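You operate a simulated robot arm through the tools that you are given. There is no shell and no other tool. Be economical: measure what you need, move in short steps, check, and stop when the job is done.

You are at the controls of a simulated two-armed robot. One attempt, no reset.

TASK
Wipe up the spill on the top of the landing table with the green cloth and put it back.

It is judged by the outcome, as a careful person would: the job done as asked, and still so three seconds after it is handed in. It fails if anything else is knocked over, pushed out of place, dropped, spilled or broken. Flat cloth is picked up by pressing the open fingertips on it (5 to 10 N) and closing them slowly along it; thin cloth reads only 2 to 8 mm in the jaws.

THE ROBOT
Two 7-joint arms with two-finger parallel grippers on one trunk, on a base that drives. Base frame: it is fixed to the floor where the robot stands at the start and does not move with it; the origin is under the middle of the robot, x ahead of it, y to its left, z up; the surface under the hand at the start is at about z = 760. Units: mm, rad, N and s.
The left shoulder is at the start at [50, 187, 1060], the right one opposite. With the tool pointing down near the work surface each hand reaches from about 100 to 660 mm from the robot's upright axis, wherever it stands, measured 20 degrees to its own side. Payload 3.43 kg a hand.
Tool frame (each hand has its own): the origin (TCP) lies between the finger pads and is the grasp point; the fingertips stand 30 mm ahead of it; z points along the fingers, y is the line along which they close. The gripper opens to 94 mm. The fingers are 28 mm wide and 10 mm thick; the gripper's body (50 by 96 mm) begins 55 mm behind the TCP.
Orientation is that of the tool frame in the base frame, as a unit quaternion [x, y, z, w]. With the fingers straight down and closing along the base's y, the tool's x points along the base's -x, its y along +y and its z along -z.

THE INTERFACE
- The arms move only by the tool arm_command. It takes "left_increments", "right_increments" or both (then of equal length, played together; a hand with none holds still); each is a list of rows, each a list of 3 entries, a list of its own where there are three numbers: the turn, a rotation vector about the tool's x, y, z in degrees, then the shift along the tool's x, y, z in mm, then the opening, from 0 (shut) to 1 (fully open). In form: [[[rx, ry, rz], [tx, ty, tz], grip], ...]. A call has 1 to 20 rows; each row shifts and turns the commanded pose from where the row before left it, along the tool's axes as they then stand. Each row takes 0.2 s and may step no farther than 50 mm and 0.15 rad from the row before; otherwise, or with a gripper value out of range, the whole call is refused. A pose out of reach is approached as far as the arm can. The call stops where the force on the tool passes 40 N (or 10 N more than at its start, if that is more) or the arm is blocked; 0.2 s more then pass. The fingers move at their own pace (about 153 mm/s each) and stop on an object; they squeeze with about 25 N. The grip force told is the motor's: it shows also when the fingers shut on nothing. Time passes only in rows, and 0.2 s behind the last, so rows that do not move let the fingers close. The reply holds the time, the measured pose of the TCP, the force on the tool along the base axes, the opening and the grip force, in the units named above and with some noise, with the torque about the TCP (base axes, N m) and any sound that the robot's microphone picked up.
- Cameras (640 x 400 px; columns grow to the right, rows downward): "scene" is now at [137.9, 33.2, 1216.8]; the picture's right is [0.41, -0.91, 0.00], its down [-0.56, -0.25, -0.79] and it looks along [0.73, 0.32, -0.61] (base axes); focal length 259 px, centre (320, 200). "left" rides on the left gripper at [76, -14, -103] in its tool frame; the picture's right is [0.18, 0.98, 0.00], its down [-0.75, 0.14, -0.64] and it looks along [-0.63, 0.12, 0.77] (tool axes); focal length 243 px, centre (320, 200). "right" rides on the right gripper at [76, 14, -102] in its tool frame; the picture's right is [-0.18, 0.98, 0.00], its down [-0.75, -0.14, -0.64] and it looks along [-0.63, -0.12, 0.77] (tool axes); focal length 243 px, centre (320, 200). There is no depth. A picture from a camera that has moved, and an enlarged one, comes with that camera's place and axes in the base frame and with its lens.
- get_image(camera): a new picture of that camera. The clock stands still meanwhile.
- move_column(by): slides the trunk up (or, below 0, down) by that many mm; the arms and the scene camera ride with it, the base frame stays. It gives what a move gives, with no picture.
- steer(legs): drives the robot by 1 to 6 legs, each [ahead, left, turn to the left] in mm, mm and rad, along the robot's own axes; the way and the turn of a leg run together, so that a leg with both is an arc; at most 1500 mm and 3.142 rad a leg. The arms and the cameras ride along, it lands a little off, and it stops where it bumps. It gives what a move gives.
- pan_tilt(pan, tilt): turns the head with the scene camera to pan (to the left, within 1.396 rad either way) and tilt (down, from -0.506 to 1.204), counted from straight ahead of the robot. It gives what a move gives.
- zoom(camera, box): a new picture of the part [left, top, right, bottom] of that camera's present view, enlarged. The clock stands still meanwhile.
- finish_job(): hands the job in; it is judged then, once.

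Work in short steps. Places have to be worked out from the pictures, the camera data and where the tool is seen: move nearer, look again, correct. Check each grasp and each placing, and mend what went wrong. You have 120 turns and 92 pictures in all, those below and enlarged ones among them. Open the grippers and draw the arms clear of the work before you hand the job in, unless the task says otherwise; then end with one line.

The tools are called after "Emit:" as a command line: name --argument value ..., lists and objects as JSON in quotes. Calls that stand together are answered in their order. arm_command: Moves the arms, as the interface text tells. Its arguments: {"type":"object","properties":{"left_increments":{"type":"array"},"right_increments":{"type":"array"}},"required":[]} The other tools are called the same way: move_column (by) slides the trunk up or down; steer (legs) drives the base; pan_tilt (pan, tilt) turns the head that bears the scene camera; get_image (camera) takes a picture; zoom (camera, box) takes an enlarged picture of a part of a camera's view; finish_job () hands the job in.

At the start:

```text
time: 0.0
left_position: [365.4, 413.3, 1039.4]
left_ee_rot: [0.001, 1.0, -0.001, 0.0]
left_contact_force: [-0.7, -0.5, -0.3]
left_moment: [-0.02, 0.03, 0.0]
left_grip_width: 93.8
left_grip_force: 0.0
right_position: [404.5, 4.2, 1021.7]
right_ee_rot: [0.0, 1.0, 0.0, 0.0]
right_contact_force: [1.0, 0.2, 0.7]
right_moment: [0.02, 0.01, 0.03]
right_grip_width: 94.0
right_grip_force: 0.0
trunk travel left (down, up): [-275.0, 157.0]
robot x, y, heading: [1.6, -1.2, 0.003]
head pan, tilt: [0.419, 0.654]
```

scene: 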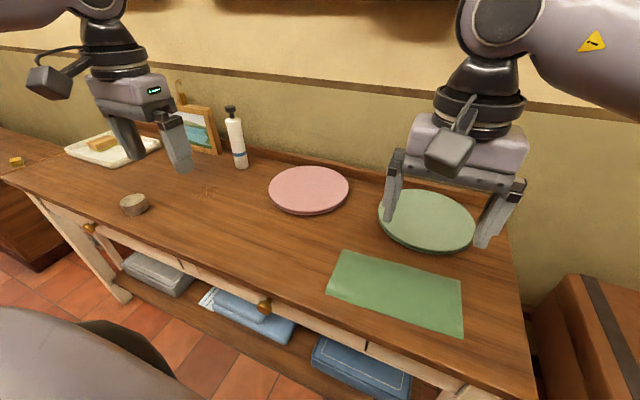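
right: 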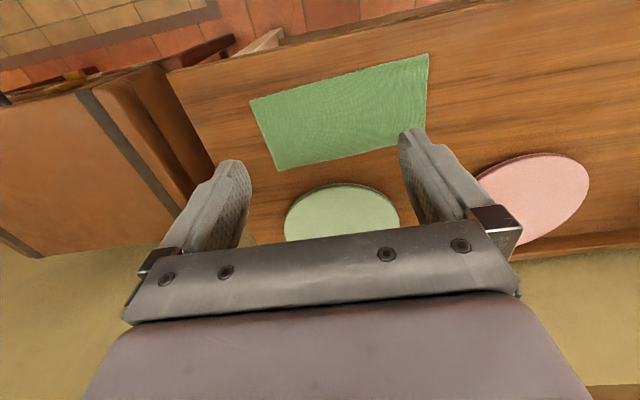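
left: 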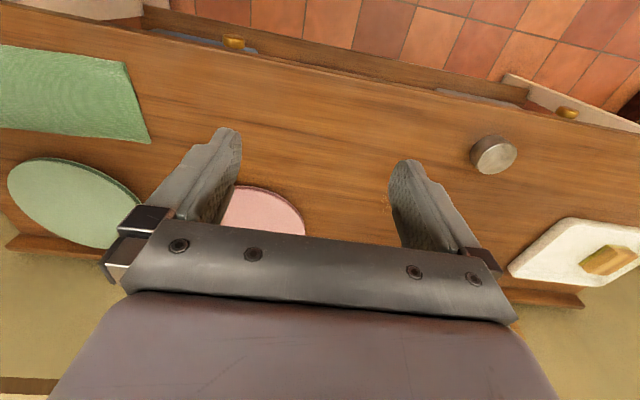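

The table ahead holds a green cloth, two plates, a bottle, a frame and a tray; there is a faint mark near pixel (207,190). I'll enlarge that and look at the cloth too.

Emit:
zoom --camera "scene" --box '[100, 130, 300, 255]'

Emit:
zoom --camera "scene" --box '[300, 170, 540, 350]'

```text
3.20 times, centred on (200, 192) of scene
camera zoom: at [137.9, 33.2, 1216.8], right [0.41, -0.91, 0.0], down [-0.56, -0.25, -0.79], along [0.73, 0.32, -0.61], focal length 828 px, centre (704, 224)
```

zoom: 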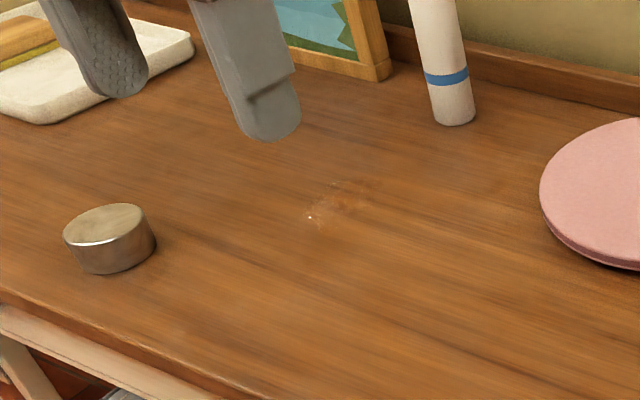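

```text
2.22 times, centred on (420, 260) of scene
camera zoom: at [137.9, 33.2, 1216.8], right [0.41, -0.91, 0.0], down [-0.56, -0.25, -0.79], along [0.73, 0.32, -0.61], focal length 575 px, centre (98, 67)
```

zoom: 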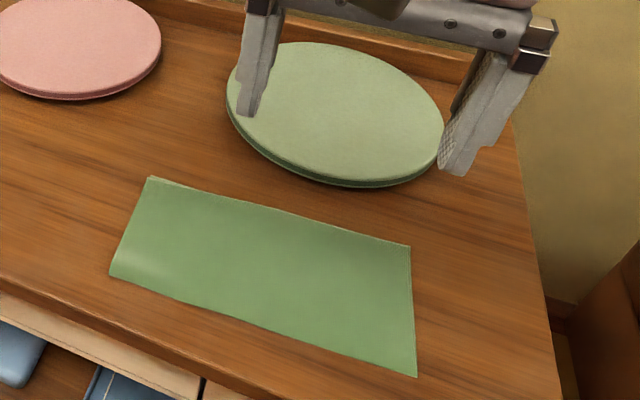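

The mark looks like a small spill at about (574, 595, 760). The cloth lies roughly at x 411–554, y −105–145. I'll look round for the floor on the left, other tables and other spills before choosing.

Emit:
pan_tilt --pan 1.2 --tilt 0.6

Emit:
get_image --camera "scene"

Emit:
pan_tilt --pan -0.6 --tilt 0.7

Emit:
get_image --camera "scene"

```text
time: 1.1
left_position: [364.9, 412.5, 1039.2]
left_ee_rot: [-0.001, 1.0, 0.0, 0.0]
left_contact_force: [-0.2, -0.3, 0.4]
left_moment: [-0.03, -0.02, 0.05]
left_grip_width: 94.1
left_grip_force: 0.1
right_position: [404.6, 5.6, 1022.9]
right_ee_rot: [0.0, 1.0, 0.0, 0.0]
right_contact_force: [-0.2, 0.2, -0.2]
right_moment: [0.03, -0.03, -0.02]
right_grip_width: 94.0
right_grip_force: 0.1
trunk travel left (down, up): [-275.0, 157.0]
robot x, y, heading: [-3.8, -2.4, -0.002]
head pan, tilt: [1.201, 0.6]
```

```text
86 pictures are left
camera scene: at [90.7, 80.4, 1221.5], right [0.93, -0.36, 0.0], down [-0.2, -0.53, -0.83], along [0.3, 0.77, -0.56], focal length 259 px, centre (320, 200)
```

scene: 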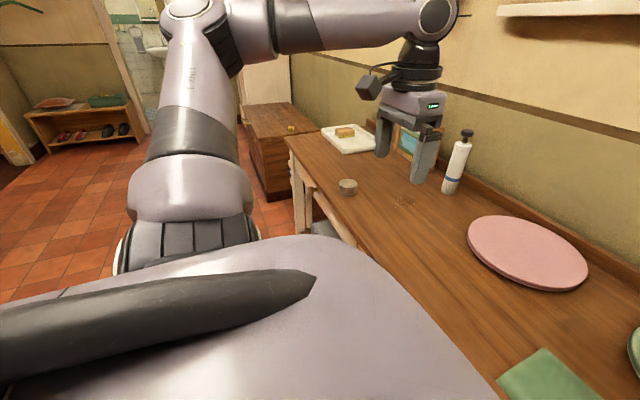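

```text
time: 2.9
left_position: [365.8, 414.0, 1039.2]
left_ee_rot: [0.0, 1.0, 0.0, 0.001]
left_contact_force: [-0.3, 0.4, 0.5]
left_moment: [-0.02, -0.01, 0.02]
left_grip_width: 93.9
left_grip_force: 0.0
right_position: [403.0, 4.7, 1022.4]
right_ee_rot: [-0.001, 1.0, 0.0, 0.0]
right_contact_force: [0.7, -0.3, 0.2]
right_moment: [-0.01, 0.0, 0.02]
right_grip_width: 94.0
right_grip_force: 0.1
trunk travel left (down, up): [-275.0, 157.0]
robot x, y, heading: [-0.9, -0.3, 0.003]
head pan, tilt: [-0.6, 0.7]
```

```text
85 pictures are left
camera scene: at [128.8, -49.9, 1212.9], right [-0.56, -0.83, 0.0], down [-0.53, 0.36, -0.76], along [0.63, -0.43, -0.64], focal length 259 px, centre (320, 200)
```

scene: 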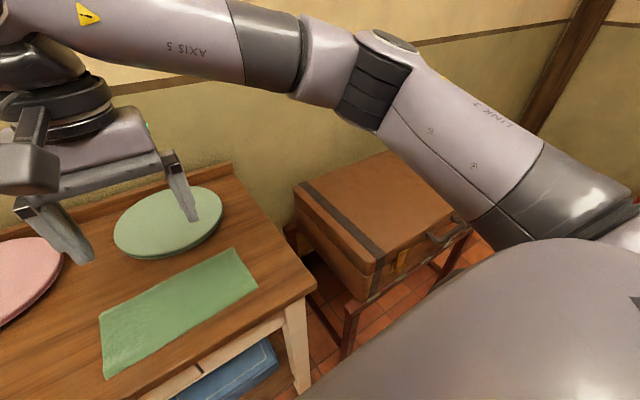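

The floor to the left is clear and this is the only table with a spill. Now a closer look at the cloth's edges to see how it is folded.

Emit:
zoom --camera "scene" --box '[80, 230, 280, 390]'

Emit:
zoom --camera "right" --box '[230, 40, 450, 180]'

```text
2.50 times, centred on (180, 310) of scene
camera zoom: at [128.8, -49.9, 1212.9], right [-0.56, -0.83, 0.0], down [-0.53, 0.36, -0.76], along [0.63, -0.43, -0.64], focal length 647 px, centre (670, -75)
```

zoom: 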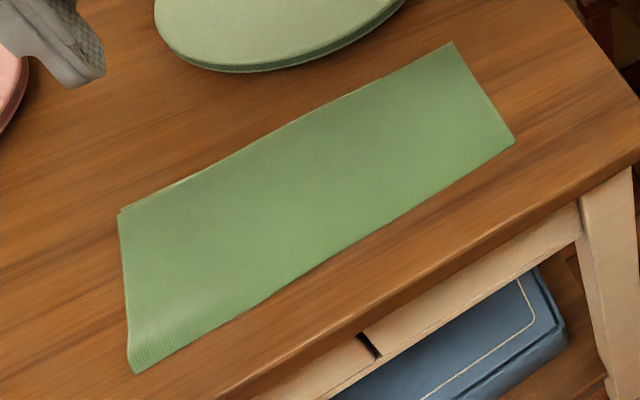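

```text
2.86 times, centred on (340, 110) of right
camera zoom: at [327.4, 18.6, 1127.0], right [0.18, 0.98, 0.0], down [0.75, -0.14, 0.64], along [0.63, -0.12, -0.77], focal length 693 px, centre (263, 457)
```

zoom: 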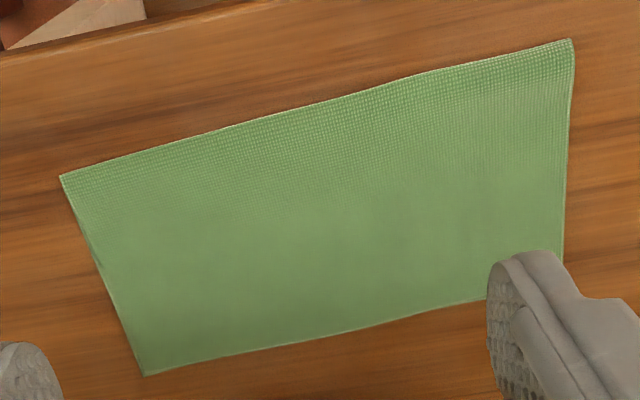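

The doubled cloth is lying flat, its right short end at about (491, −104). I'll bring the right hand over that end with the jaws half open, stopping about 30 mm above it.

Emit:
arm_command --right_increments '[[[0, 0, 0], [-17, -14, 38], 0.55], [[0, 0, 0], [-17, -14, 38], 0.55], [[0, 0, 0], [-17, -14, 38], 0.55], [[0, 0, 0], [-17, -14, 38], 0.55], [[0, 0, 0], [-17, -14, 38], 0.55], [[0, 0, 0], [0, 0, 0], 0.55]]'

Emit:
get_image --camera "right"

Emit:
get_image --camera "scene"

```text
time: 4.3
left_position: [367.0, 413.0, 1039.0]
left_ee_rot: [0.0, 1.0, 0.0, 0.001]
left_contact_force: [0.3, 0.6, 0.2]
left_moment: [0.0, -0.01, -0.01]
left_grip_width: 93.8
left_grip_force: 0.1
right_position: [490.8, -64.3, 830.9]
right_ee_rot: [0.0, 1.0, 0.0, 0.0]
right_contact_force: [0.3, -0.2, -0.5]
right_moment: [0.01, 0.01, 0.0]
right_grip_width: 51.7
right_grip_force: 0.0
trunk travel left (down, up): [-275.0, 157.0]
robot x, y, heading: [0.1, -0.7, 0.001]
head pan, tilt: [-0.6, 0.7]
```

```text
82 pictures are left
camera right: at [415.4, -51.0, 934.4], right [0.18, 0.98, 0.0], down [0.75, -0.14, 0.64], along [0.63, -0.12, -0.77], focal length 243 px, centre (320, 200)
```

right: 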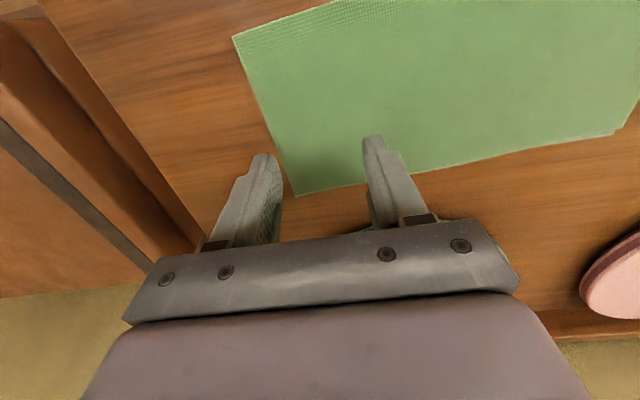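

```text
81 pictures are left
camera scene: at [128.8, -50.0, 1212.9], right [-0.56, -0.83, 0.0], down [-0.53, 0.36, -0.76], along [0.63, -0.43, -0.64], focal length 259 px, centre (320, 200)
```

scene: 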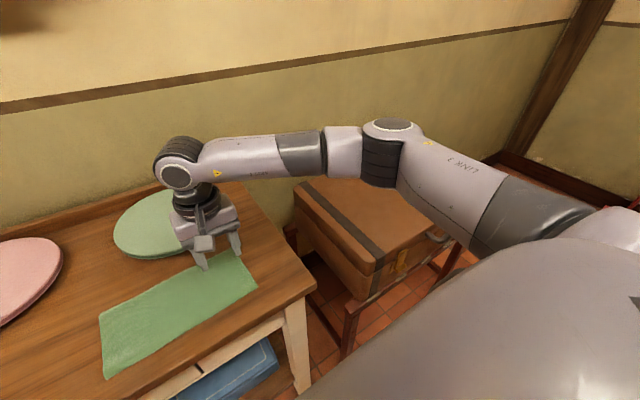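

The wrist picture confirms the end corners at about (424, −106) and (548, −98). I'll shift 8 mm further onto the cloth and go down gently to contact.

Emit:
arm_command --right_increments '[[[0, 0, 0], [0, 8, 12], 0.55], [[0, 0, 0], [0, 0, 12], 0.55], [[0, 0, 0], [0, 0, 8], 0.55], [[0, 0, 0], [0, 0, 3], 0.55], [[0, 0, 0], [0, 0, 0], 0.55]]'

```text
time: 5.5
left_position: [365.2, 412.2, 1038.2]
left_ee_rot: [-0.001, 1.0, 0.0, 0.0]
left_contact_force: [-0.7, 0.5, 0.1]
left_moment: [-0.04, 0.01, -0.02]
left_grip_width: 94.1
left_grip_force: 0.1
right_position: [489.5, -56.5, 796.9]
right_ee_rot: [-0.001, 1.0, 0.001, 0.0]
right_contact_force: [0.2, 0.9, 0.1]
right_moment: [0.03, 0.0, 0.02]
right_grip_width: 51.8
right_grip_force: 0.1
trunk travel left (down, up): [-275.0, 157.0]
robot x, y, heading: [-1.9, -1.3, -0.001]
head pan, tilt: [-0.6, 0.7]
```

No contact yet at TCP z 797; going on down in 2 mm steps.

Emit:
arm_command --right_increments '[[[0, 0, 0], [0, 0, 2], 0.55], [[0, 0, 0], [0, 0, 2], 0.55], [[0, 0, 0], [0, 0, 0], 0.55]]'

```text
time: 6.3
left_position: [365.1, 413.5, 1040.5]
left_ee_rot: [-0.001, 1.0, 0.0, -0.001]
left_contact_force: [-0.9, -0.5, 0.2]
left_moment: [-0.02, 0.0, 0.0]
left_grip_width: 94.0
left_grip_force: 0.1
right_position: [488.6, -57.4, 793.1]
right_ee_rot: [0.0, 1.0, 0.0, 0.0]
right_contact_force: [-1.1, -0.3, 0.7]
right_moment: [-0.03, 0.02, 0.02]
right_grip_width: 51.7
right_grip_force: 0.1
trunk travel left (down, up): [-275.0, 157.0]
robot x, y, heading: [-2.6, 0.5, -0.006]
head pan, tilt: [-0.6, 0.7]
```

Still no load at z 793; two more millimetres.

Emit:
arm_command --right_increments '[[[0, 0, 0], [0, 0, 2], 0.55], [[0, 0, 0], [0, 0, 1], 0.55], [[0, 0, 0], [0, 0, 0], 0.55]]'

```text
time: 7.1
left_position: [365.8, 413.9, 1040.7]
left_ee_rot: [0.0, 1.0, 0.0, 0.0]
left_contact_force: [-1.1, -0.2, 0.0]
left_moment: [0.0, 0.02, -0.01]
left_grip_width: 94.0
left_grip_force: 0.1
right_position: [488.2, -56.4, 792.0]
right_ee_rot: [0.001, 1.0, 0.001, 0.002]
right_contact_force: [0.3, -0.6, 11.7]
right_moment: [-0.34, -0.03, 0.02]
right_grip_width: 51.6
right_grip_force: 0.1
trunk travel left (down, up): [-275.0, 157.0]
robot x, y, heading: [-3.3, 1.8, -0.003]
head pan, tilt: [-0.6, 0.7]
```

Contact at about 12 N, a shade firm; I'll ease off a little and close slowly along the cloth.

Emit:
arm_command --right_increments '[[[0, 0, 0], [0, 0, -0.7], 0.55], [[0, 0, 0], [0, 0, 0], 0.5], [[0, 0, 0], [0, 0, 0], 0.45], [[0, 0, 0], [0, 0, 0], 0.4], [[0, 0, 0], [0, 0, 0], 0.35], [[0, 0, 0], [0, 0, 0], 0.3], [[0, 0, 0], [0, 0, 0], 0.25], [[0, 0, 0], [0, 0, 0], 0.2], [[0, 0, 0], [0, 0, 0], 0.15], [[0, 0, 0], [0, 0, 0], 0.1], [[0, 0, 0], [0, 0, 0], 0.05], [[0, 0, 0], [0, 0, 0], 0.0], [[0, 0, 0], [0, 0, 0], 0.0], [[0, 0, 0], [0, 0, 0], 0.0]]'

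Emit:
get_image --camera "right"

```text
time: 10.1
left_position: [364.9, 413.1, 1040.3]
left_ee_rot: [0.0, 1.0, 0.0, -0.001]
left_contact_force: [-1.1, -0.2, -0.5]
left_moment: [0.0, -0.01, 0.0]
left_grip_width: 94.0
left_grip_force: 0.1
right_position: [488.2, -57.9, 793.1]
right_ee_rot: [0.0, 1.0, 0.0, 0.001]
right_contact_force: [-0.4, -1.8, 7.8]
right_moment: [-0.14, 0.0, 0.03]
right_grip_width: 7.1
right_grip_force: 25.0
trunk travel left (down, up): [-275.0, 157.0]
robot x, y, heading: [0.2, 0.2, -0.001]
head pan, tilt: [-0.6, 0.7]
```

```text
80 pictures are left
camera right: at [412.2, -43.2, 896.7], right [0.18, 0.98, 0.0], down [0.75, -0.14, 0.64], along [0.63, -0.12, -0.77], focal length 243 px, centre (320, 200)
```

right: 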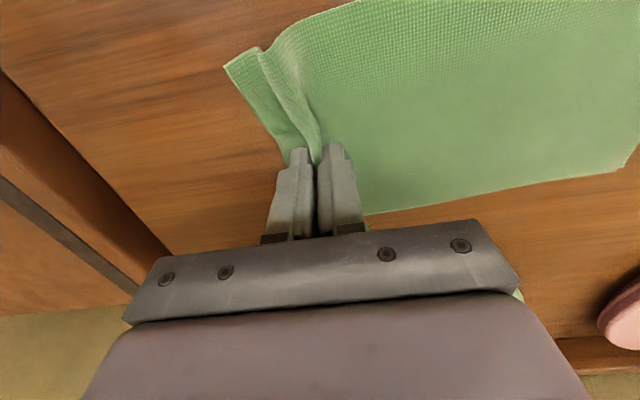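

A clean ridge is caught (7.1 mm, 25 N), apparently both layers. Lifting straight up to see how it hangs.

Emit:
arm_command --right_increments '[[[0, 0, 0], [0, 0, -20], 0.0], [[0, 0, 0], [0, 0, -30], 0.0], [[0, 0, 0], [0, 4, -35], 0.0], [[0, 0, 0], [0, 8, -35], 0.0], [[0, 0, 0], [0, 8, -35], 0.0], [[0, 0, 0], [0, 8, -35], 0.0], [[0, 0, 0], [0, 8, -35], 0.0], [[0, 0, 0], [0, 8, -35], 0.0], [[0, 0, 0], [0, 8, -35], 0.0], [[0, 0, 0], [0, 0, 0], 0.0]]'

Emit:
pan_tilt --pan 0.0 --tilt 0.6

Emit:
get_image --camera "scene"

```text
time: 12.3
left_position: [366.1, 412.3, 1038.8]
left_ee_rot: [0.0, 1.0, 0.0, 0.0]
left_contact_force: [0.6, -0.1, 0.3]
left_moment: [-0.04, 0.02, 0.03]
left_grip_width: 94.0
left_grip_force: 0.1
right_position: [487.1, -4.2, 1088.7]
right_ee_rot: [0.0, 1.0, 0.0, 0.0]
right_contact_force: [0.4, -0.9, -0.1]
right_moment: [-0.01, 0.0, 0.04]
right_grip_width: 6.9
right_grip_force: 24.6
trunk travel left (down, up): [-275.0, 157.0]
robot x, y, heading: [-1.3, 1.1, -0.001]
head pan, tilt: [-0.6, 0.7]
```

```text
time: 13.3
left_position: [366.3, 414.3, 1039.0]
left_ee_rot: [0.001, 1.0, 0.0, 0.0]
left_contact_force: [0.2, -0.2, -0.3]
left_moment: [-0.03, -0.01, 0.01]
left_grip_width: 93.9
left_grip_force: 0.1
right_position: [486.9, -4.2, 1087.0]
right_ee_rot: [0.001, 1.0, 0.0, 0.0]
right_contact_force: [0.5, 0.1, -0.3]
right_moment: [0.02, -0.01, 0.04]
right_grip_width: 6.9
right_grip_force: 25.1
trunk travel left (down, up): [-275.0, 157.0]
robot x, y, heading: [-3.5, -0.3, -0.0]
head pan, tilt: [0.0, 0.6]
```

```text
79 pictures are left
camera scene: at [147.1, -2.1, 1221.5], right [0.0, -1.0, 0.0], down [-0.57, 0.0, -0.82], along [0.82, 0.0, -0.57], focal length 259 px, centre (320, 200)
```

scene: 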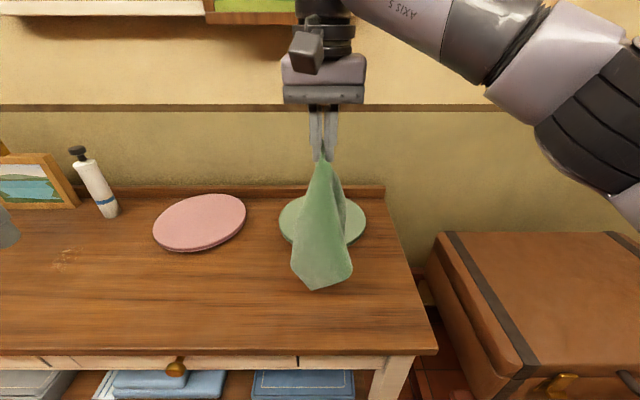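

The cloth hangs folded with its lower end about 90 mm above the table. I'll now drive sideways to the left by 560 mm with it held high, keeping short of the tin.

Emit:
steer --legs '[[0, 280, 0], [0, 280, 0]]'

Emit:
pan_tilt --pan 0.1 --tilt 0.75

Emit:
get_image --camera "scene"

```text
time: 19.1
left_position: [366.2, 975.6, 1039.8]
left_ee_rot: [0.001, 1.0, 0.001, 0.0]
left_contact_force: [-0.1, -0.6, -0.2]
left_moment: [0.0, 0.01, -0.02]
left_grip_width: 94.1
left_grip_force: 0.1
right_position: [487.9, 557.8, 1088.4]
right_ee_rot: [0.0, 1.0, 0.0, 0.0]
right_contact_force: [0.5, 1.1, 0.8]
right_moment: [0.0, -0.03, -0.02]
right_grip_width: 7.1
right_grip_force: 25.5
trunk travel left (down, up): [-275.0, 157.0]
robot x, y, heading: [0.7, 564.9, -0.004]
head pan, tilt: [0.0, 0.6]
```

```text
time: 19.8
left_position: [366.7, 974.4, 1039.0]
left_ee_rot: [0.002, 1.0, 0.0, 0.0]
left_contact_force: [0.0, -0.6, -0.5]
left_moment: [0.0, 0.01, -0.02]
left_grip_width: 93.9
left_grip_force: 0.0
right_position: [487.1, 557.2, 1087.2]
right_ee_rot: [0.001, 1.0, -0.001, -0.001]
right_contact_force: [0.4, 0.0, 0.0]
right_moment: [0.01, -0.01, 0.04]
right_grip_width: 6.8
right_grip_force: 25.3
trunk travel left (down, up): [-275.0, 157.0]
robot x, y, heading: [0.4, 565.8, -0.006]
head pan, tilt: [0.099, 0.75]
```

```text
78 pictures are left
camera scene: at [141.1, 568.7, 1208.7], right [0.1, -1.0, 0.0], down [-0.68, -0.07, -0.73], along [0.73, 0.07, -0.68], focal length 259 px, centre (320, 200)
```

scene: 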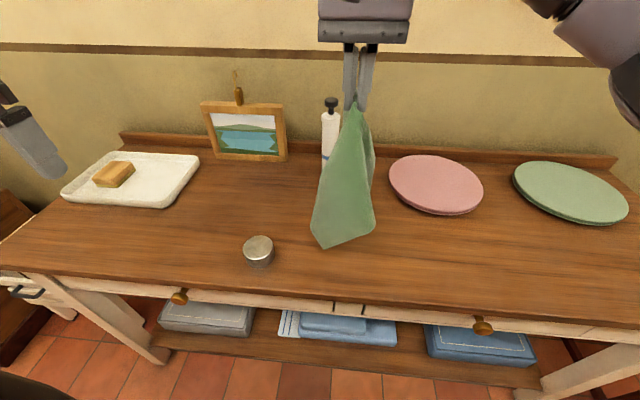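

I'm beside the spill, but the cloth hides it. I'll move the hand 160 mm to the right, clear of the view and still high, and enlarge the spill.

Emit:
arm_command --right_increments '[[[0, 0, 0], [0, -40, 0], 0.0], [[0, 0, 0], [0, -40, 0], 0.0], [[0, 0, 0], [0, -40, 0], 0.0], [[0, 0, 0], [0, -40, 0], 0.0], [[0, 0, 0], [0, 0, 0], 0.0]]'

Emit:
zoom --camera "scene" --box '[220, 120, 420, 245]'

```text
time: 20.9
left_position: [365.2, 976.4, 1040.2]
left_ee_rot: [0.001, 1.0, 0.0, -0.001]
left_contact_force: [0.7, -0.6, -0.5]
left_moment: [0.02, 0.02, 0.01]
left_grip_width: 93.7
left_grip_force: 0.0
right_position: [487.4, 396.8, 1086.7]
right_ee_rot: [0.001, 1.0, 0.0, 0.0]
right_contact_force: [0.4, 0.3, -0.8]
right_moment: [0.01, 0.02, 0.01]
right_grip_width: 6.9
right_grip_force: 25.7
trunk travel left (down, up): [-275.0, 157.0]
robot x, y, heading: [-0.3, 563.7, 0.0]
head pan, tilt: [0.099, 0.75]
```

```text
3.20 times, centred on (320, 182) of scene
camera zoom: at [141.1, 568.9, 1208.7], right [0.1, -1.0, 0.0], down [-0.68, -0.07, -0.73], along [0.73, 0.07, -0.68], focal length 828 px, centre (320, 256)
```

zoom: 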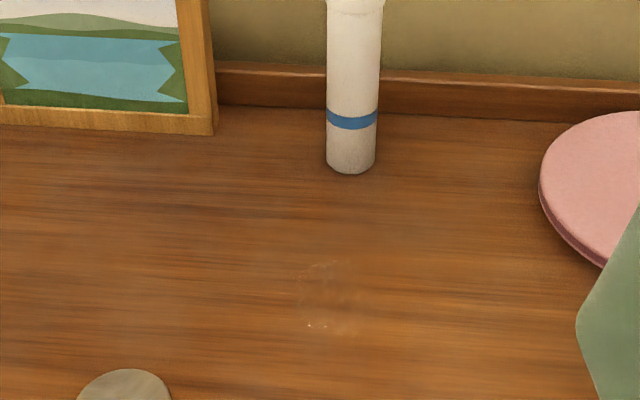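

The spill spans about x 540–618, y 577–633. Before wiping I'll check how the cloth hangs, since its lower tip appears lower than I estimated.

Emit:
get_image --camera "scene"

Emit:
get_image --camera "right"

```text
76 pictures are left
camera scene: at [141.1, 568.9, 1208.7], right [0.1, -1.0, 0.0], down [-0.68, -0.07, -0.73], along [0.73, 0.07, -0.68], focal length 259 px, centre (320, 200)
```

scene: 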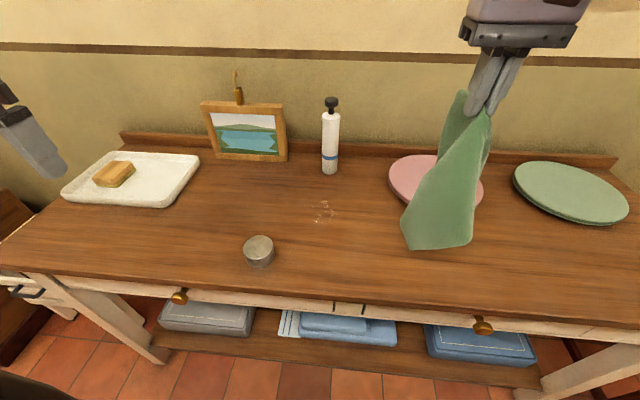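

```text
75 pictures are left
camera right: at [411.4, 411.0, 1191.3], right [0.18, 0.98, 0.0], down [0.75, -0.14, 0.64], along [0.63, -0.12, -0.77], focal length 243 px, centre (320, 200)
```

right: 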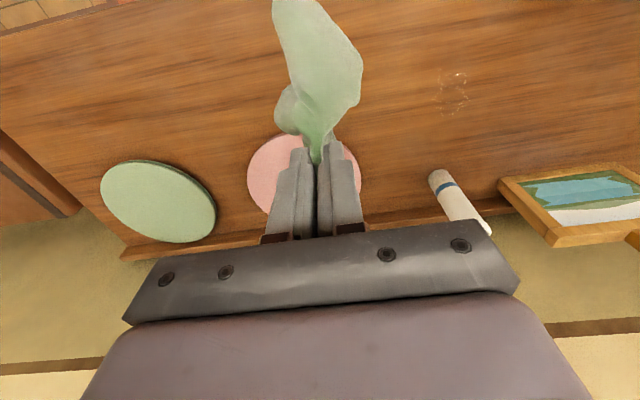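

The cloth is still folded and its tail sticks out toward the robot, which suits wiping strokes toward +x. I'll move to y 600 over the front of the table, then lower while moving ahead so that the tail lies behind the hand.

Emit:
arm_command --right_increments '[[[0, 0, 0], [8, 34, 0], 0.0], [[0, 0, 0], [8, 34, 0], 0.0], [[0, 0, 0], [8, 34, 0], 0.0], [[0, 0, 0], [8, 34, 0], 0.0], [[0, 0, 0], [8, 34, 0], 0.0], [[0, 0, 0], [7, 33, 0], 0.0], [[0, 0, 0], [0, 0, 30], 0.0], [[0, 0, 0], [-10, 0, 30], 0.0], [[0, 0, 0], [-12, 0, 30], 0.0], [[0, 0, 0], [-12, 0, 30], 0.0], [[0, 0, 0], [-12, 0, 30], 0.0], [[0, 0, 0], [-12, 0, 30], 0.0], [[0, 0, 0], [-12, 0, 30], 0.0], [[0, 0, 0], [-12, 0, 30], 0.0], [[0, 0, 0], [-5, 0, 25], 0.0], [[0, 0, 0], [0, 0, 0], 0.0]]'

Emit:
get_image --camera "scene"

Emit:
get_image --camera "right"

```text
time: 24.4
left_position: [365.9, 976.3, 1040.1]
left_ee_rot: [0.001, 1.0, -0.001, 0.001]
left_contact_force: [-0.5, 1.1, -0.3]
left_moment: [0.02, 0.06, -0.03]
left_grip_width: 94.0
left_grip_force: 0.1
right_position: [526.8, 599.7, 821.9]
right_ee_rot: [0.001, 1.0, 0.0, 0.0]
right_contact_force: [0.0, 0.2, 0.1]
right_moment: [0.0, -0.03, 0.0]
right_grip_width: 6.8
right_grip_force: 25.1
trunk travel left (down, up): [-275.0, 157.0]
robot x, y, heading: [1.3, 564.3, 0.002]
head pan, tilt: [0.099, 0.75]
```

```text
74 pictures are left
camera scene: at [141.0, 568.7, 1208.7], right [0.1, -1.0, 0.0], down [-0.68, -0.07, -0.73], along [0.73, 0.07, -0.68], focal length 259 px, centre (320, 200)
```

scene: 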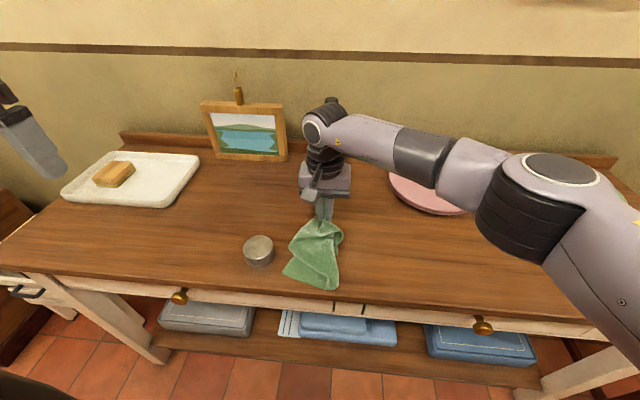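

```text
73 pictures are left
camera right: at [451.1, 613.7, 926.7], right [0.19, 0.98, 0.0], down [0.75, -0.14, 0.64], along [0.63, -0.12, -0.77], focal length 243 px, centre (320, 200)
```

right: 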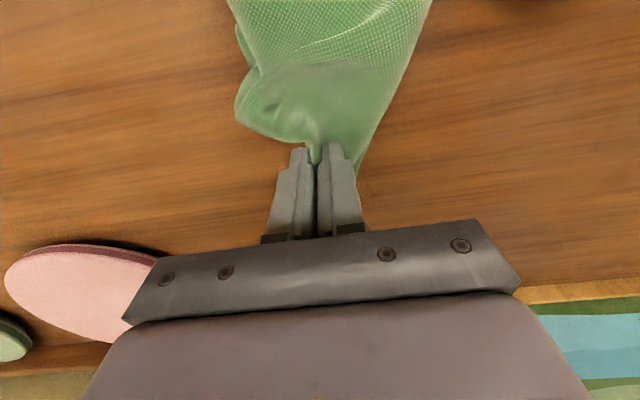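

The tail lies flat behind the hand, about 40 mm clear of the tin. I'll press down until it carries load.

Emit:
arm_command --right_increments '[[[0, 0, 0], [0, 0, 10], 0.0], [[0, 0, 0], [0, 0, 10], 0.0], [[0, 0, 0], [0, 0, 5], 0.0], [[0, 0, 0], [0, 0, 2], 0.0], [[0, 0, 0], [0, 0, 0], 0.0]]'

```text
time: 25.6
left_position: [366.5, 975.3, 1040.3]
left_ee_rot: [0.001, 1.0, -0.001, 0.0]
left_contact_force: [-0.6, 0.4, 0.1]
left_moment: [0.01, 0.01, -0.02]
left_grip_width: 93.5
left_grip_force: 0.1
right_position: [527.1, 599.4, 796.3]
right_ee_rot: [0.001, 1.0, 0.001, 0.002]
right_contact_force: [0.7, -1.5, 6.5]
right_moment: [0.06, 0.04, 0.02]
right_grip_width: 6.7
right_grip_force: 24.7
trunk travel left (down, up): [-275.0, 157.0]
robot x, y, heading: [-2.1, 564.9, 0.0]
head pan, tilt: [0.099, 0.75]
```

Pressing with 6.5 N. First stroke: 120 mm ahead along the middle of the spill.

Emit:
arm_command --right_increments '[[[0, 0, 0], [-10, 0, 0.8], 0.0], [[0, 0, 0], [-10, 0, 0], 0.0], [[0, 0, 0], [-10, 0, 0], 0.0], [[0, 0, 0], [-10, 0, 0], 0.0], [[0, 0, 0], [-10, 0, 0], 0.0], [[0, 0, 0], [-10, 0, 0], 0.0], [[0, 0, 0], [-10, 0, 0], 0.0], [[0, 0, 0], [-10, 0, 0], 0.0], [[0, 0, 0], [-10, 0, 0], 0.0], [[0, 0, 0], [-10, 0, 0], 0.0], [[0, 0, 0], [-10, 0, 0], 0.0], [[0, 0, 0], [-10, 0, 0], 0.0], [[0, 0, 0], [0, 0, 0], 0.0]]'

Emit:
get_image --camera "scene"

Emit:
get_image --camera "right"

```text
time: 28.6
left_position: [366.8, 974.2, 1039.9]
left_ee_rot: [0.001, 1.0, 0.0, 0.0]
left_contact_force: [0.4, -0.3, -0.8]
left_moment: [-0.02, -0.02, 0.02]
left_grip_width: 94.1
left_grip_force: 0.0
right_position: [570.8, 568.6, 792.7]
right_ee_rot: [0.028, 1.0, -0.003, 0.002]
right_contact_force: [-1.0, 0.3, 0.7]
right_moment: [-0.01, 0.03, -0.02]
right_grip_width: 7.0
right_grip_force: 25.2
right hand out of reach, approached as far as the arm can: row 3, 5, 6, 7, 8, 9, 10, 11, 12
trunk travel left (down, up): [-275.0, 157.0]
robot x, y, heading: [-0.6, 563.3, -0.002]
head pan, tilt: [0.099, 0.75]
stopped in row 13 (right hand): the arm was blocked; the commanded pose is now the measured one
```

```text
72 pictures are left
camera scene: at [141.1, 568.6, 1208.7], right [0.1, -1.0, 0.0], down [-0.68, -0.07, -0.73], along [0.73, 0.07, -0.68], focal length 259 px, centre (320, 200)
```

scene: 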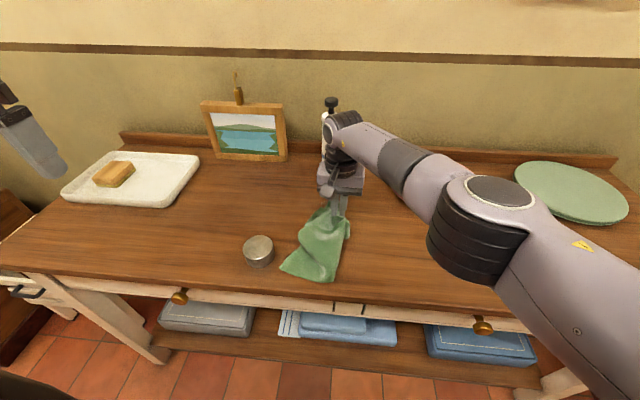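

```text
71 pictures are left
camera right: at [495.8, 587.9, 897.3], right [0.24, 0.97, 0.0], down [0.74, -0.18, 0.65], along [0.63, -0.16, -0.76], focal length 243 px, centre (320, 200)
```

right: 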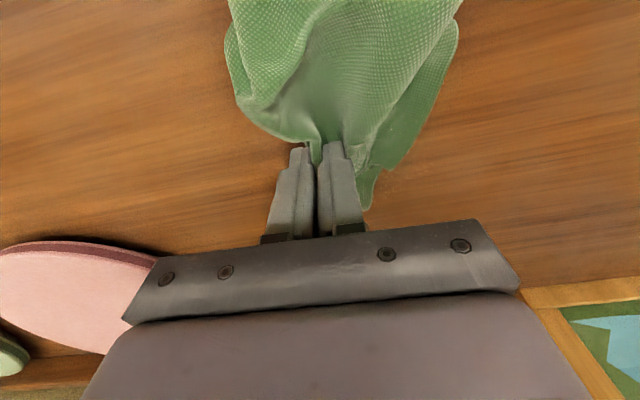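

The spill edge is beyond the arm's reach from here: the hand stalled at x 571 and twisted 3°. I'll lift, square the hand, carry it to the right, and then drive 230 mm left so that the spill lies ahead of the right shoulder.

Emit:
arm_command --right_increments '[[[0, 0, 0], [0, 0, -15], 0.0], [[0, 0, -1.6], [5, 0, -30], 0.0], [[0, 0, -1.6], [10, 0, -35], 0.0], [[0, 0, 0], [10, 0, -35], 0.0], [[0, 0, 0], [10, 0, -35], 0.0], [[0, 0, 0], [10, 0, -35], 0.0], [[0, 0, 0], [10, 0, -35], 0.0], [[0, 0, 0], [10, 0, -35], 0.0], [[0, 0, 0], [10, 0, -35], 0.0], [[0, 0, 0], [10, -35, -5], 0.0], [[0, 0, 0], [0, -40, 0], 0.0], [[0, 0, 0], [0, -40, 0], 0.0], [[0, 0, 0], [0, -40, 0], 0.0], [[0, 0, 0], [0, -40, 0], 0.0], [[0, 0, 0], [0, 0, 0], 0.0]]'

Emit:
get_image --camera "scene"

Emit:
zoom --camera "scene" --box '[220, 120, 420, 245]'

```text
time: 31.8
left_position: [367.0, 975.7, 1039.0]
left_ee_rot: [0.001, 1.0, 0.0, 0.0]
left_contact_force: [0.1, -0.8, 0.0]
left_moment: [0.01, 0.0, 0.0]
left_grip_width: 93.9
left_grip_force: 0.1
right_position: [483.8, 382.1, 1091.9]
right_ee_rot: [-0.002, 1.0, -0.002, 0.001]
right_contact_force: [0.4, -0.6, -0.2]
right_moment: [0.03, 0.02, 0.02]
right_grip_width: 6.8
right_grip_force: 24.7
trunk travel left (down, up): [-275.0, 157.0]
robot x, y, heading: [1.2, 564.2, 0.003]
head pan, tilt: [0.099, 0.75]
```

```text
70 pictures are left
camera scene: at [141.1, 568.9, 1208.7], right [0.1, -1.0, 0.0], down [-0.68, -0.07, -0.73], along [0.73, 0.07, -0.68], focal length 259 px, centre (320, 200)
```

scene: 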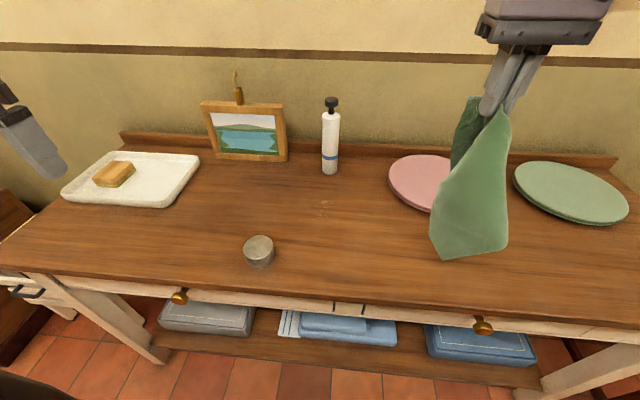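

```text
3.20 times, centred on (320, 182) of scene
camera zoom: at [141.1, 568.9, 1208.7], right [0.1, -1.0, 0.0], down [-0.68, -0.07, -0.73], along [0.73, 0.07, -0.68], focal length 828 px, centre (320, 256)
```

zoom: 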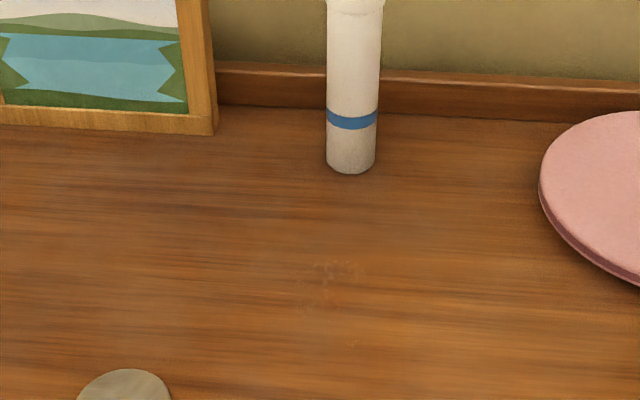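

Wiping works: the nearer half is gone, and a remnant stays around (600, 600). Now driving 230 mm left.

Emit:
steer --legs '[[0, 230, 0]]'

Emit:
pan_tilt --pan -0.3 --tilt 0.75

Emit:
get_image --camera "scene"

```text
time: 34.4
left_position: [368.1, 1206.1, 1039.2]
left_ee_rot: [0.003, 1.0, 0.0, 0.0]
left_contact_force: [0.7, 0.2, 0.3]
left_moment: [-0.04, -0.01, 0.02]
left_grip_width: 93.9
left_grip_force: 0.0
right_position: [484.4, 609.9, 1090.9]
right_ee_rot: [0.0, 1.0, -0.002, 0.002]
right_contact_force: [-0.4, -0.3, 0.6]
right_moment: [-0.03, 0.02, 0.01]
right_grip_width: 6.9
right_grip_force: 25.2
trunk travel left (down, up): [-275.0, 157.0]
robot x, y, heading: [4.5, 795.0, -0.008]
head pan, tilt: [0.099, 0.75]
```

```text
time: 35.3
left_position: [370.6, 1205.4, 1039.4]
left_ee_rot: [0.005, 1.0, 0.0, 0.0]
left_contact_force: [-0.7, -0.1, -0.3]
left_moment: [0.02, 0.01, -0.01]
left_grip_width: 93.9
left_grip_force: 0.0
right_position: [484.1, 609.9, 1091.1]
right_ee_rot: [0.0, 1.0, -0.003, 0.002]
right_contact_force: [0.1, 0.5, -0.1]
right_moment: [-0.02, 0.0, 0.0]
right_grip_width: 7.1
right_grip_force: 25.2
trunk travel left (down, up): [-275.0, 157.0]
robot x, y, heading: [0.7, 794.4, -0.005]
head pan, tilt: [-0.3, 0.75]
```

```text
68 pictures are left
camera scene: at [138.5, 766.9, 1208.7], right [-0.3, -0.95, 0.0], down [-0.65, 0.2, -0.73], along [0.7, -0.22, -0.68], focal length 259 px, centre (320, 200)
```

scene: 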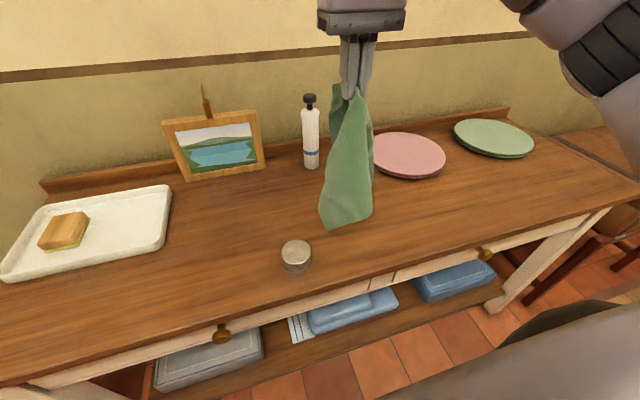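

In place. Same lowering manoeuvre, coming down near x 550, y 595, with the tail laid toward the robot.

Emit:
arm_command --right_increments '[[[0, 0, 0], [20, -10, 0], 0.0], [[0, 0, 0], [0, -5, 30], 0.0], [[0, 0, 0], [-12, 0, 30], 0.0], [[0, 0, 0], [-12, 0, 32], 0.0], [[0, 0, 0], [-12, 0, 32], 0.0], [[0, 0, 0], [-12, 0, 32], 0.0], [[0, 0, 0], [-12, 0, 32], 0.0], [[0, 0, 0], [-12, 0, 32], 0.0], [[0, 0, 0], [-12, 0, 32], 0.0], [[0, 0, 0], [-6, 0, 30], 0.0], [[0, 0, 0], [0, 0, 5], 0.0], [[0, 0, 0], [0, 0, 3], 0.0], [[0, 0, 0], [0, 0, 0], 0.0]]'

Emit:
get_image --camera "scene"

```text
time: 38.1
left_position: [368.1, 1205.5, 1039.1]
left_ee_rot: [0.004, 1.0, 0.0, 0.0]
left_contact_force: [-0.5, -1.6, 0.1]
left_moment: [-0.01, -0.02, -0.01]
left_grip_width: 93.8
left_grip_force: 0.1
right_position: [556.0, 593.2, 801.6]
right_ee_rot: [0.0, 1.0, -0.002, 0.002]
right_contact_force: [0.1, -0.3, 0.7]
right_moment: [-0.01, 0.0, 0.02]
right_grip_width: 6.8
right_grip_force: 25.1
trunk travel left (down, up): [-275.0, 157.0]
robot x, y, heading: [0.0, 794.3, -0.003]
head pan, tilt: [-0.3, 0.75]
```

```text
67 pictures are left
camera scene: at [138.4, 766.9, 1208.7], right [-0.3, -0.95, 0.0], down [-0.65, 0.21, -0.73], along [0.7, -0.22, -0.68], focal length 259 px, centre (320, 200)
```

scene: 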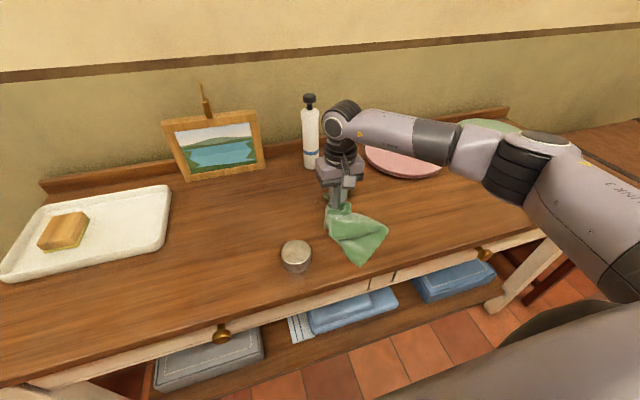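

Clear of the tin. Pressing 5 mm lower and stroking ahead to about x 630.

Emit:
arm_command --right_increments '[[[0, 0, 0], [0, 0, 3], 0.0], [[0, 0, 0], [0, 0, 3], 0.0], [[0, 0, 0], [-8, 0, 0], 0.0], [[0, 0, 0], [-8, 0, 0], 0.0], [[0, 0, 0], [-8, 0, 0], 0.0], [[0, 0, 0], [-8, 0, 0], 0.0], [[0, 0, 0], [-8, 0, 0], 0.0], [[0, 0, 0], [-8, 0, 0], 0.0], [[0, 0, 0], [-8, 0, 0], 0.0], [[0, 0, 0], [-8, 0, 0], 0.0], [[0, 0, 0], [-8, 0, 0], 0.0], [[0, 0, 0], [0, 0, 0], 0.0]]'

```text
time: 40.7
left_position: [369.4, 1205.5, 1039.9]
left_ee_rot: [0.003, 1.0, 0.0, 0.001]
left_contact_force: [0.3, 0.2, -0.5]
left_moment: [0.0, -0.02, -0.01]
left_grip_width: 94.4
left_grip_force: 0.0
right_position: [627.1, 593.5, 796.6]
right_ee_rot: [0.001, 1.0, -0.003, 0.002]
right_contact_force: [-0.8, -0.3, 0.4]
right_moment: [0.03, 0.02, 0.02]
right_grip_width: 6.8
right_grip_force: 25.2
trunk travel left (down, up): [-275.0, 157.0]
robot x, y, heading: [-1.4, 796.1, -0.005]
head pan, tilt: [-0.3, 0.75]
```

Only a light load at z 796.6. I'll press 3 mm more and check the force before a zigzag over the far part.

Emit:
arm_command --right_increments '[[[0, 0, 0], [0, 0, 2], 0.0], [[0, 0, 0], [0, 0, 1.5], 0.0], [[0, 0, 0], [0, 0, 0], 0.0]]'

```text
time: 41.5
left_position: [368.7, 1206.4, 1040.2]
left_ee_rot: [0.004, 1.0, 0.001, -0.001]
left_contact_force: [-0.3, 1.0, 0.0]
left_moment: [-0.01, 0.0, 0.01]
left_grip_width: 94.1
left_grip_force: 0.1
right_position: [627.4, 592.2, 794.0]
right_ee_rot: [0.0, 1.0, -0.003, 0.003]
right_contact_force: [-1.5, -0.2, 6.1]
right_moment: [0.05, 0.03, 0.01]
right_grip_width: 6.9
right_grip_force: 25.4
trunk travel left (down, up): [-275.0, 157.0]
robot x, y, heading: [2.3, 795.4, -0.002]
head pan, tilt: [-0.3, 0.75]
```

6 N now. Zigzag across the far part of the spill, y 570–630 while coming back from x 627 to 580.

Emit:
arm_command --right_increments '[[[0, 0, 0], [0, -12, 0.4], 0.0], [[0, 0, 0], [0, -12, 0], 0.0], [[0, 0, 0], [14, 0, 0], 0.0], [[0, 0, 0], [0, 13, 0], 0.0], [[0, 0, 0], [0, 13, 0], 0.0], [[0, 0, 0], [0, 13, 0], 0.0], [[0, 0, 0], [0, 13, 0], 0.0], [[0, 0, 0], [0, 13, 0], 0.0], [[0, 0, 0], [14, 0, 0], 0.0], [[0, 0, 0], [0, -13, 0], 0.0], [[0, 0, 0], [0, -13, 0], 0.0], [[0, 0, 0], [0, -13, 0], 0.0], [[0, 0, 0], [0, -13, 0], 0.0], [[0, 0, 0], [0, -13, 0], 0.0], [[0, 0, 0], [14, 0, 0], 0.0], [[0, 0, 0], [0, 13, 0], 0.0], [[0, 0, 0], [0, 13, 0], 0.0], [[0, 0, 0], [0, 13, 0], 0.0], [[0, 0, 0], [0, 13, 0], 0.0], [[0, 0, 0], [0, 0, 0], 0.0]]'

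Emit:
get_image --camera "scene"

```text
time: 45.7
left_position: [366.7, 1204.9, 1039.3]
left_ee_rot: [0.003, 1.0, 0.0, 0.0]
left_contact_force: [0.7, 0.8, -0.4]
left_moment: [0.0, 0.0, -0.02]
left_grip_width: 93.9
left_grip_force: 0.1
right_position: [585.5, 621.9, 793.1]
right_ee_rot: [0.001, 1.0, -0.003, 0.003]
right_contact_force: [-1.4, -7.7, 17.9]
right_moment: [-0.06, 0.01, 0.07]
right_grip_width: 6.8
right_grip_force: 25.0
trunk travel left (down, up): [-275.0, 157.0]
robot x, y, heading: [3.5, 793.2, -0.007]
head pan, tilt: [-0.3, 0.75]
```

```text
66 pictures are left
camera scene: at [136.8, 766.7, 1209.0], right [-0.3, -0.95, 0.0], down [-0.65, 0.21, -0.73], along [0.7, -0.22, -0.68], focal length 259 px, centre (320, 200)
```

scene: 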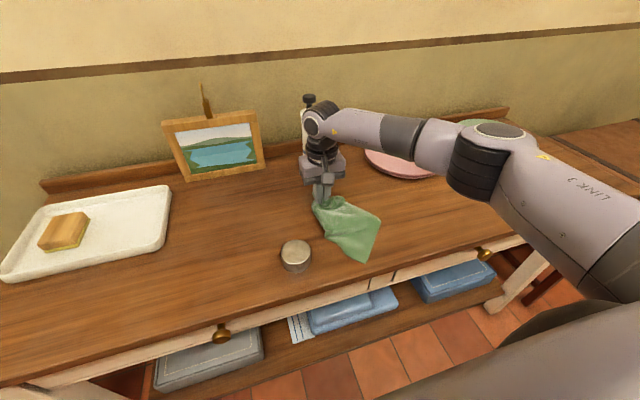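

Good pressure throughout (18 N here) and everything else is undisturbed. I'll lift and carry the cloth to the right to inspect the spot.

Emit:
arm_command --right_increments '[[[0, 0, 0], [0, 0, -15], 0.0], [[0, 0, 0], [10, -5, -35], 0.0], [[0, 0, 0], [10, -5, -35], 0.0], [[0, 0, 0], [10, -5, -35], 0.0], [[0, 0, 0], [10, -5, -35], 0.0], [[0, 0, 0], [10, -5, -35], 0.0], [[0, 0, 0], [10, -5, -35], 0.0], [[0, 0, 0], [10, -5, -35], 0.0], [[0, 0, 0], [15, -5, -35], 0.0], [[0, 0, 0], [15, -40, 0], 0.0], [[0, 0, 0], [0, -40, 0], 0.0], [[0, 0, 0], [0, -40, 0], 0.0], [[0, 0, 0], [0, -40, 0], 0.0], [[0, 0, 0], [0, 0, 0], 0.0]]'

Emit:
get_image --camera "scene"

Emit:
zoom --camera "scene" --box '[260, 130, 420, 230]'

Emit:
get_image --camera "right"

```text
time: 48.7
left_position: [370.1, 1204.9, 1039.2]
left_ee_rot: [0.003, 1.0, 0.0, 0.0]
left_contact_force: [-0.2, 0.0, 0.3]
left_moment: [0.01, -0.01, 0.02]
left_grip_width: 94.0
left_grip_force: 0.1
right_position: [483.8, 421.9, 1089.3]
right_ee_rot: [-0.001, 1.0, -0.003, 0.003]
right_contact_force: [-0.1, 0.6, -0.3]
right_moment: [-0.01, -0.02, 0.01]
right_grip_width: 6.6
right_grip_force: 25.5
trunk travel left (down, up): [-275.0, 157.0]
robot x, y, heading: [0.6, 792.6, -0.005]
head pan, tilt: [-0.3, 0.75]
```

```text
65 pictures are left
camera scene: at [138.5, 767.0, 1208.7], right [-0.3, -0.95, 0.0], down [-0.65, 0.21, -0.73], along [0.7, -0.22, -0.68], focal length 259 px, centre (320, 200)
```

scene: 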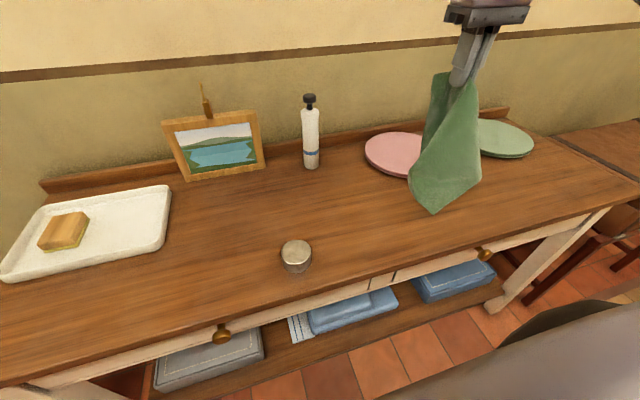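

```text
4.00 times, centred on (340, 180) of scene
camera zoom: at [138.5, 767.0, 1208.7], right [-0.3, -0.95, 0.0], down [-0.65, 0.21, -0.73], along [0.7, -0.22, -0.68], focal length 1034 px, centre (240, 280)
```

zoom: 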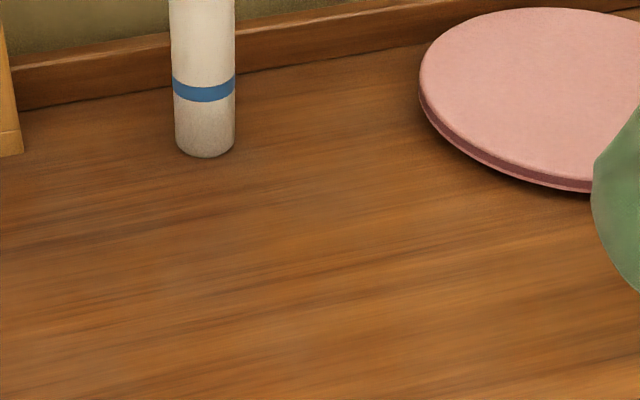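

```text
63 pictures are left
camera right: at [407.2, 435.9, 1192.9], right [0.18, 0.98, 0.0], down [0.75, -0.14, 0.65], along [0.63, -0.12, -0.76], focal length 243 px, centre (320, 200)
```

right: 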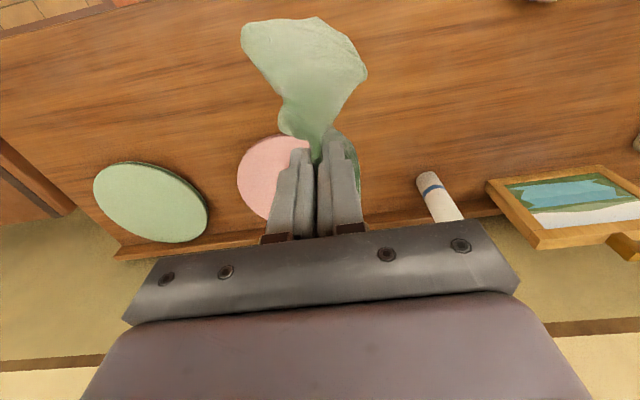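

The spill looks gone from the head camera; one enlarged check from the wrist camera's angle.

Emit:
zoom --camera "right" --box '[370, 30, 530, 170]'

```text
2.86 times, centred on (450, 100) of right
camera zoom: at [407.2, 435.9, 1192.9], right [0.18, 0.98, 0.0], down [0.75, -0.14, 0.65], along [0.63, -0.12, -0.76], focal length 693 px, centre (-51, 486)
```

zoom: 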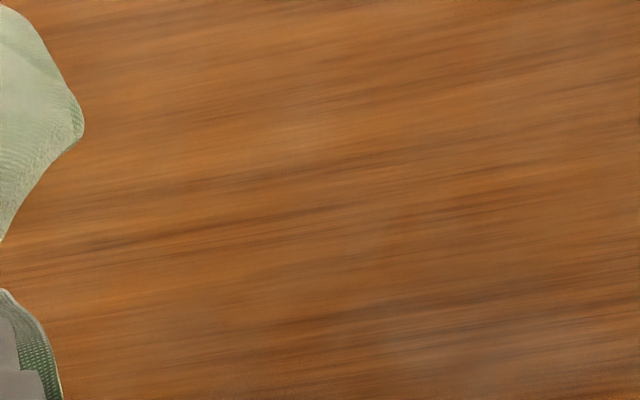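

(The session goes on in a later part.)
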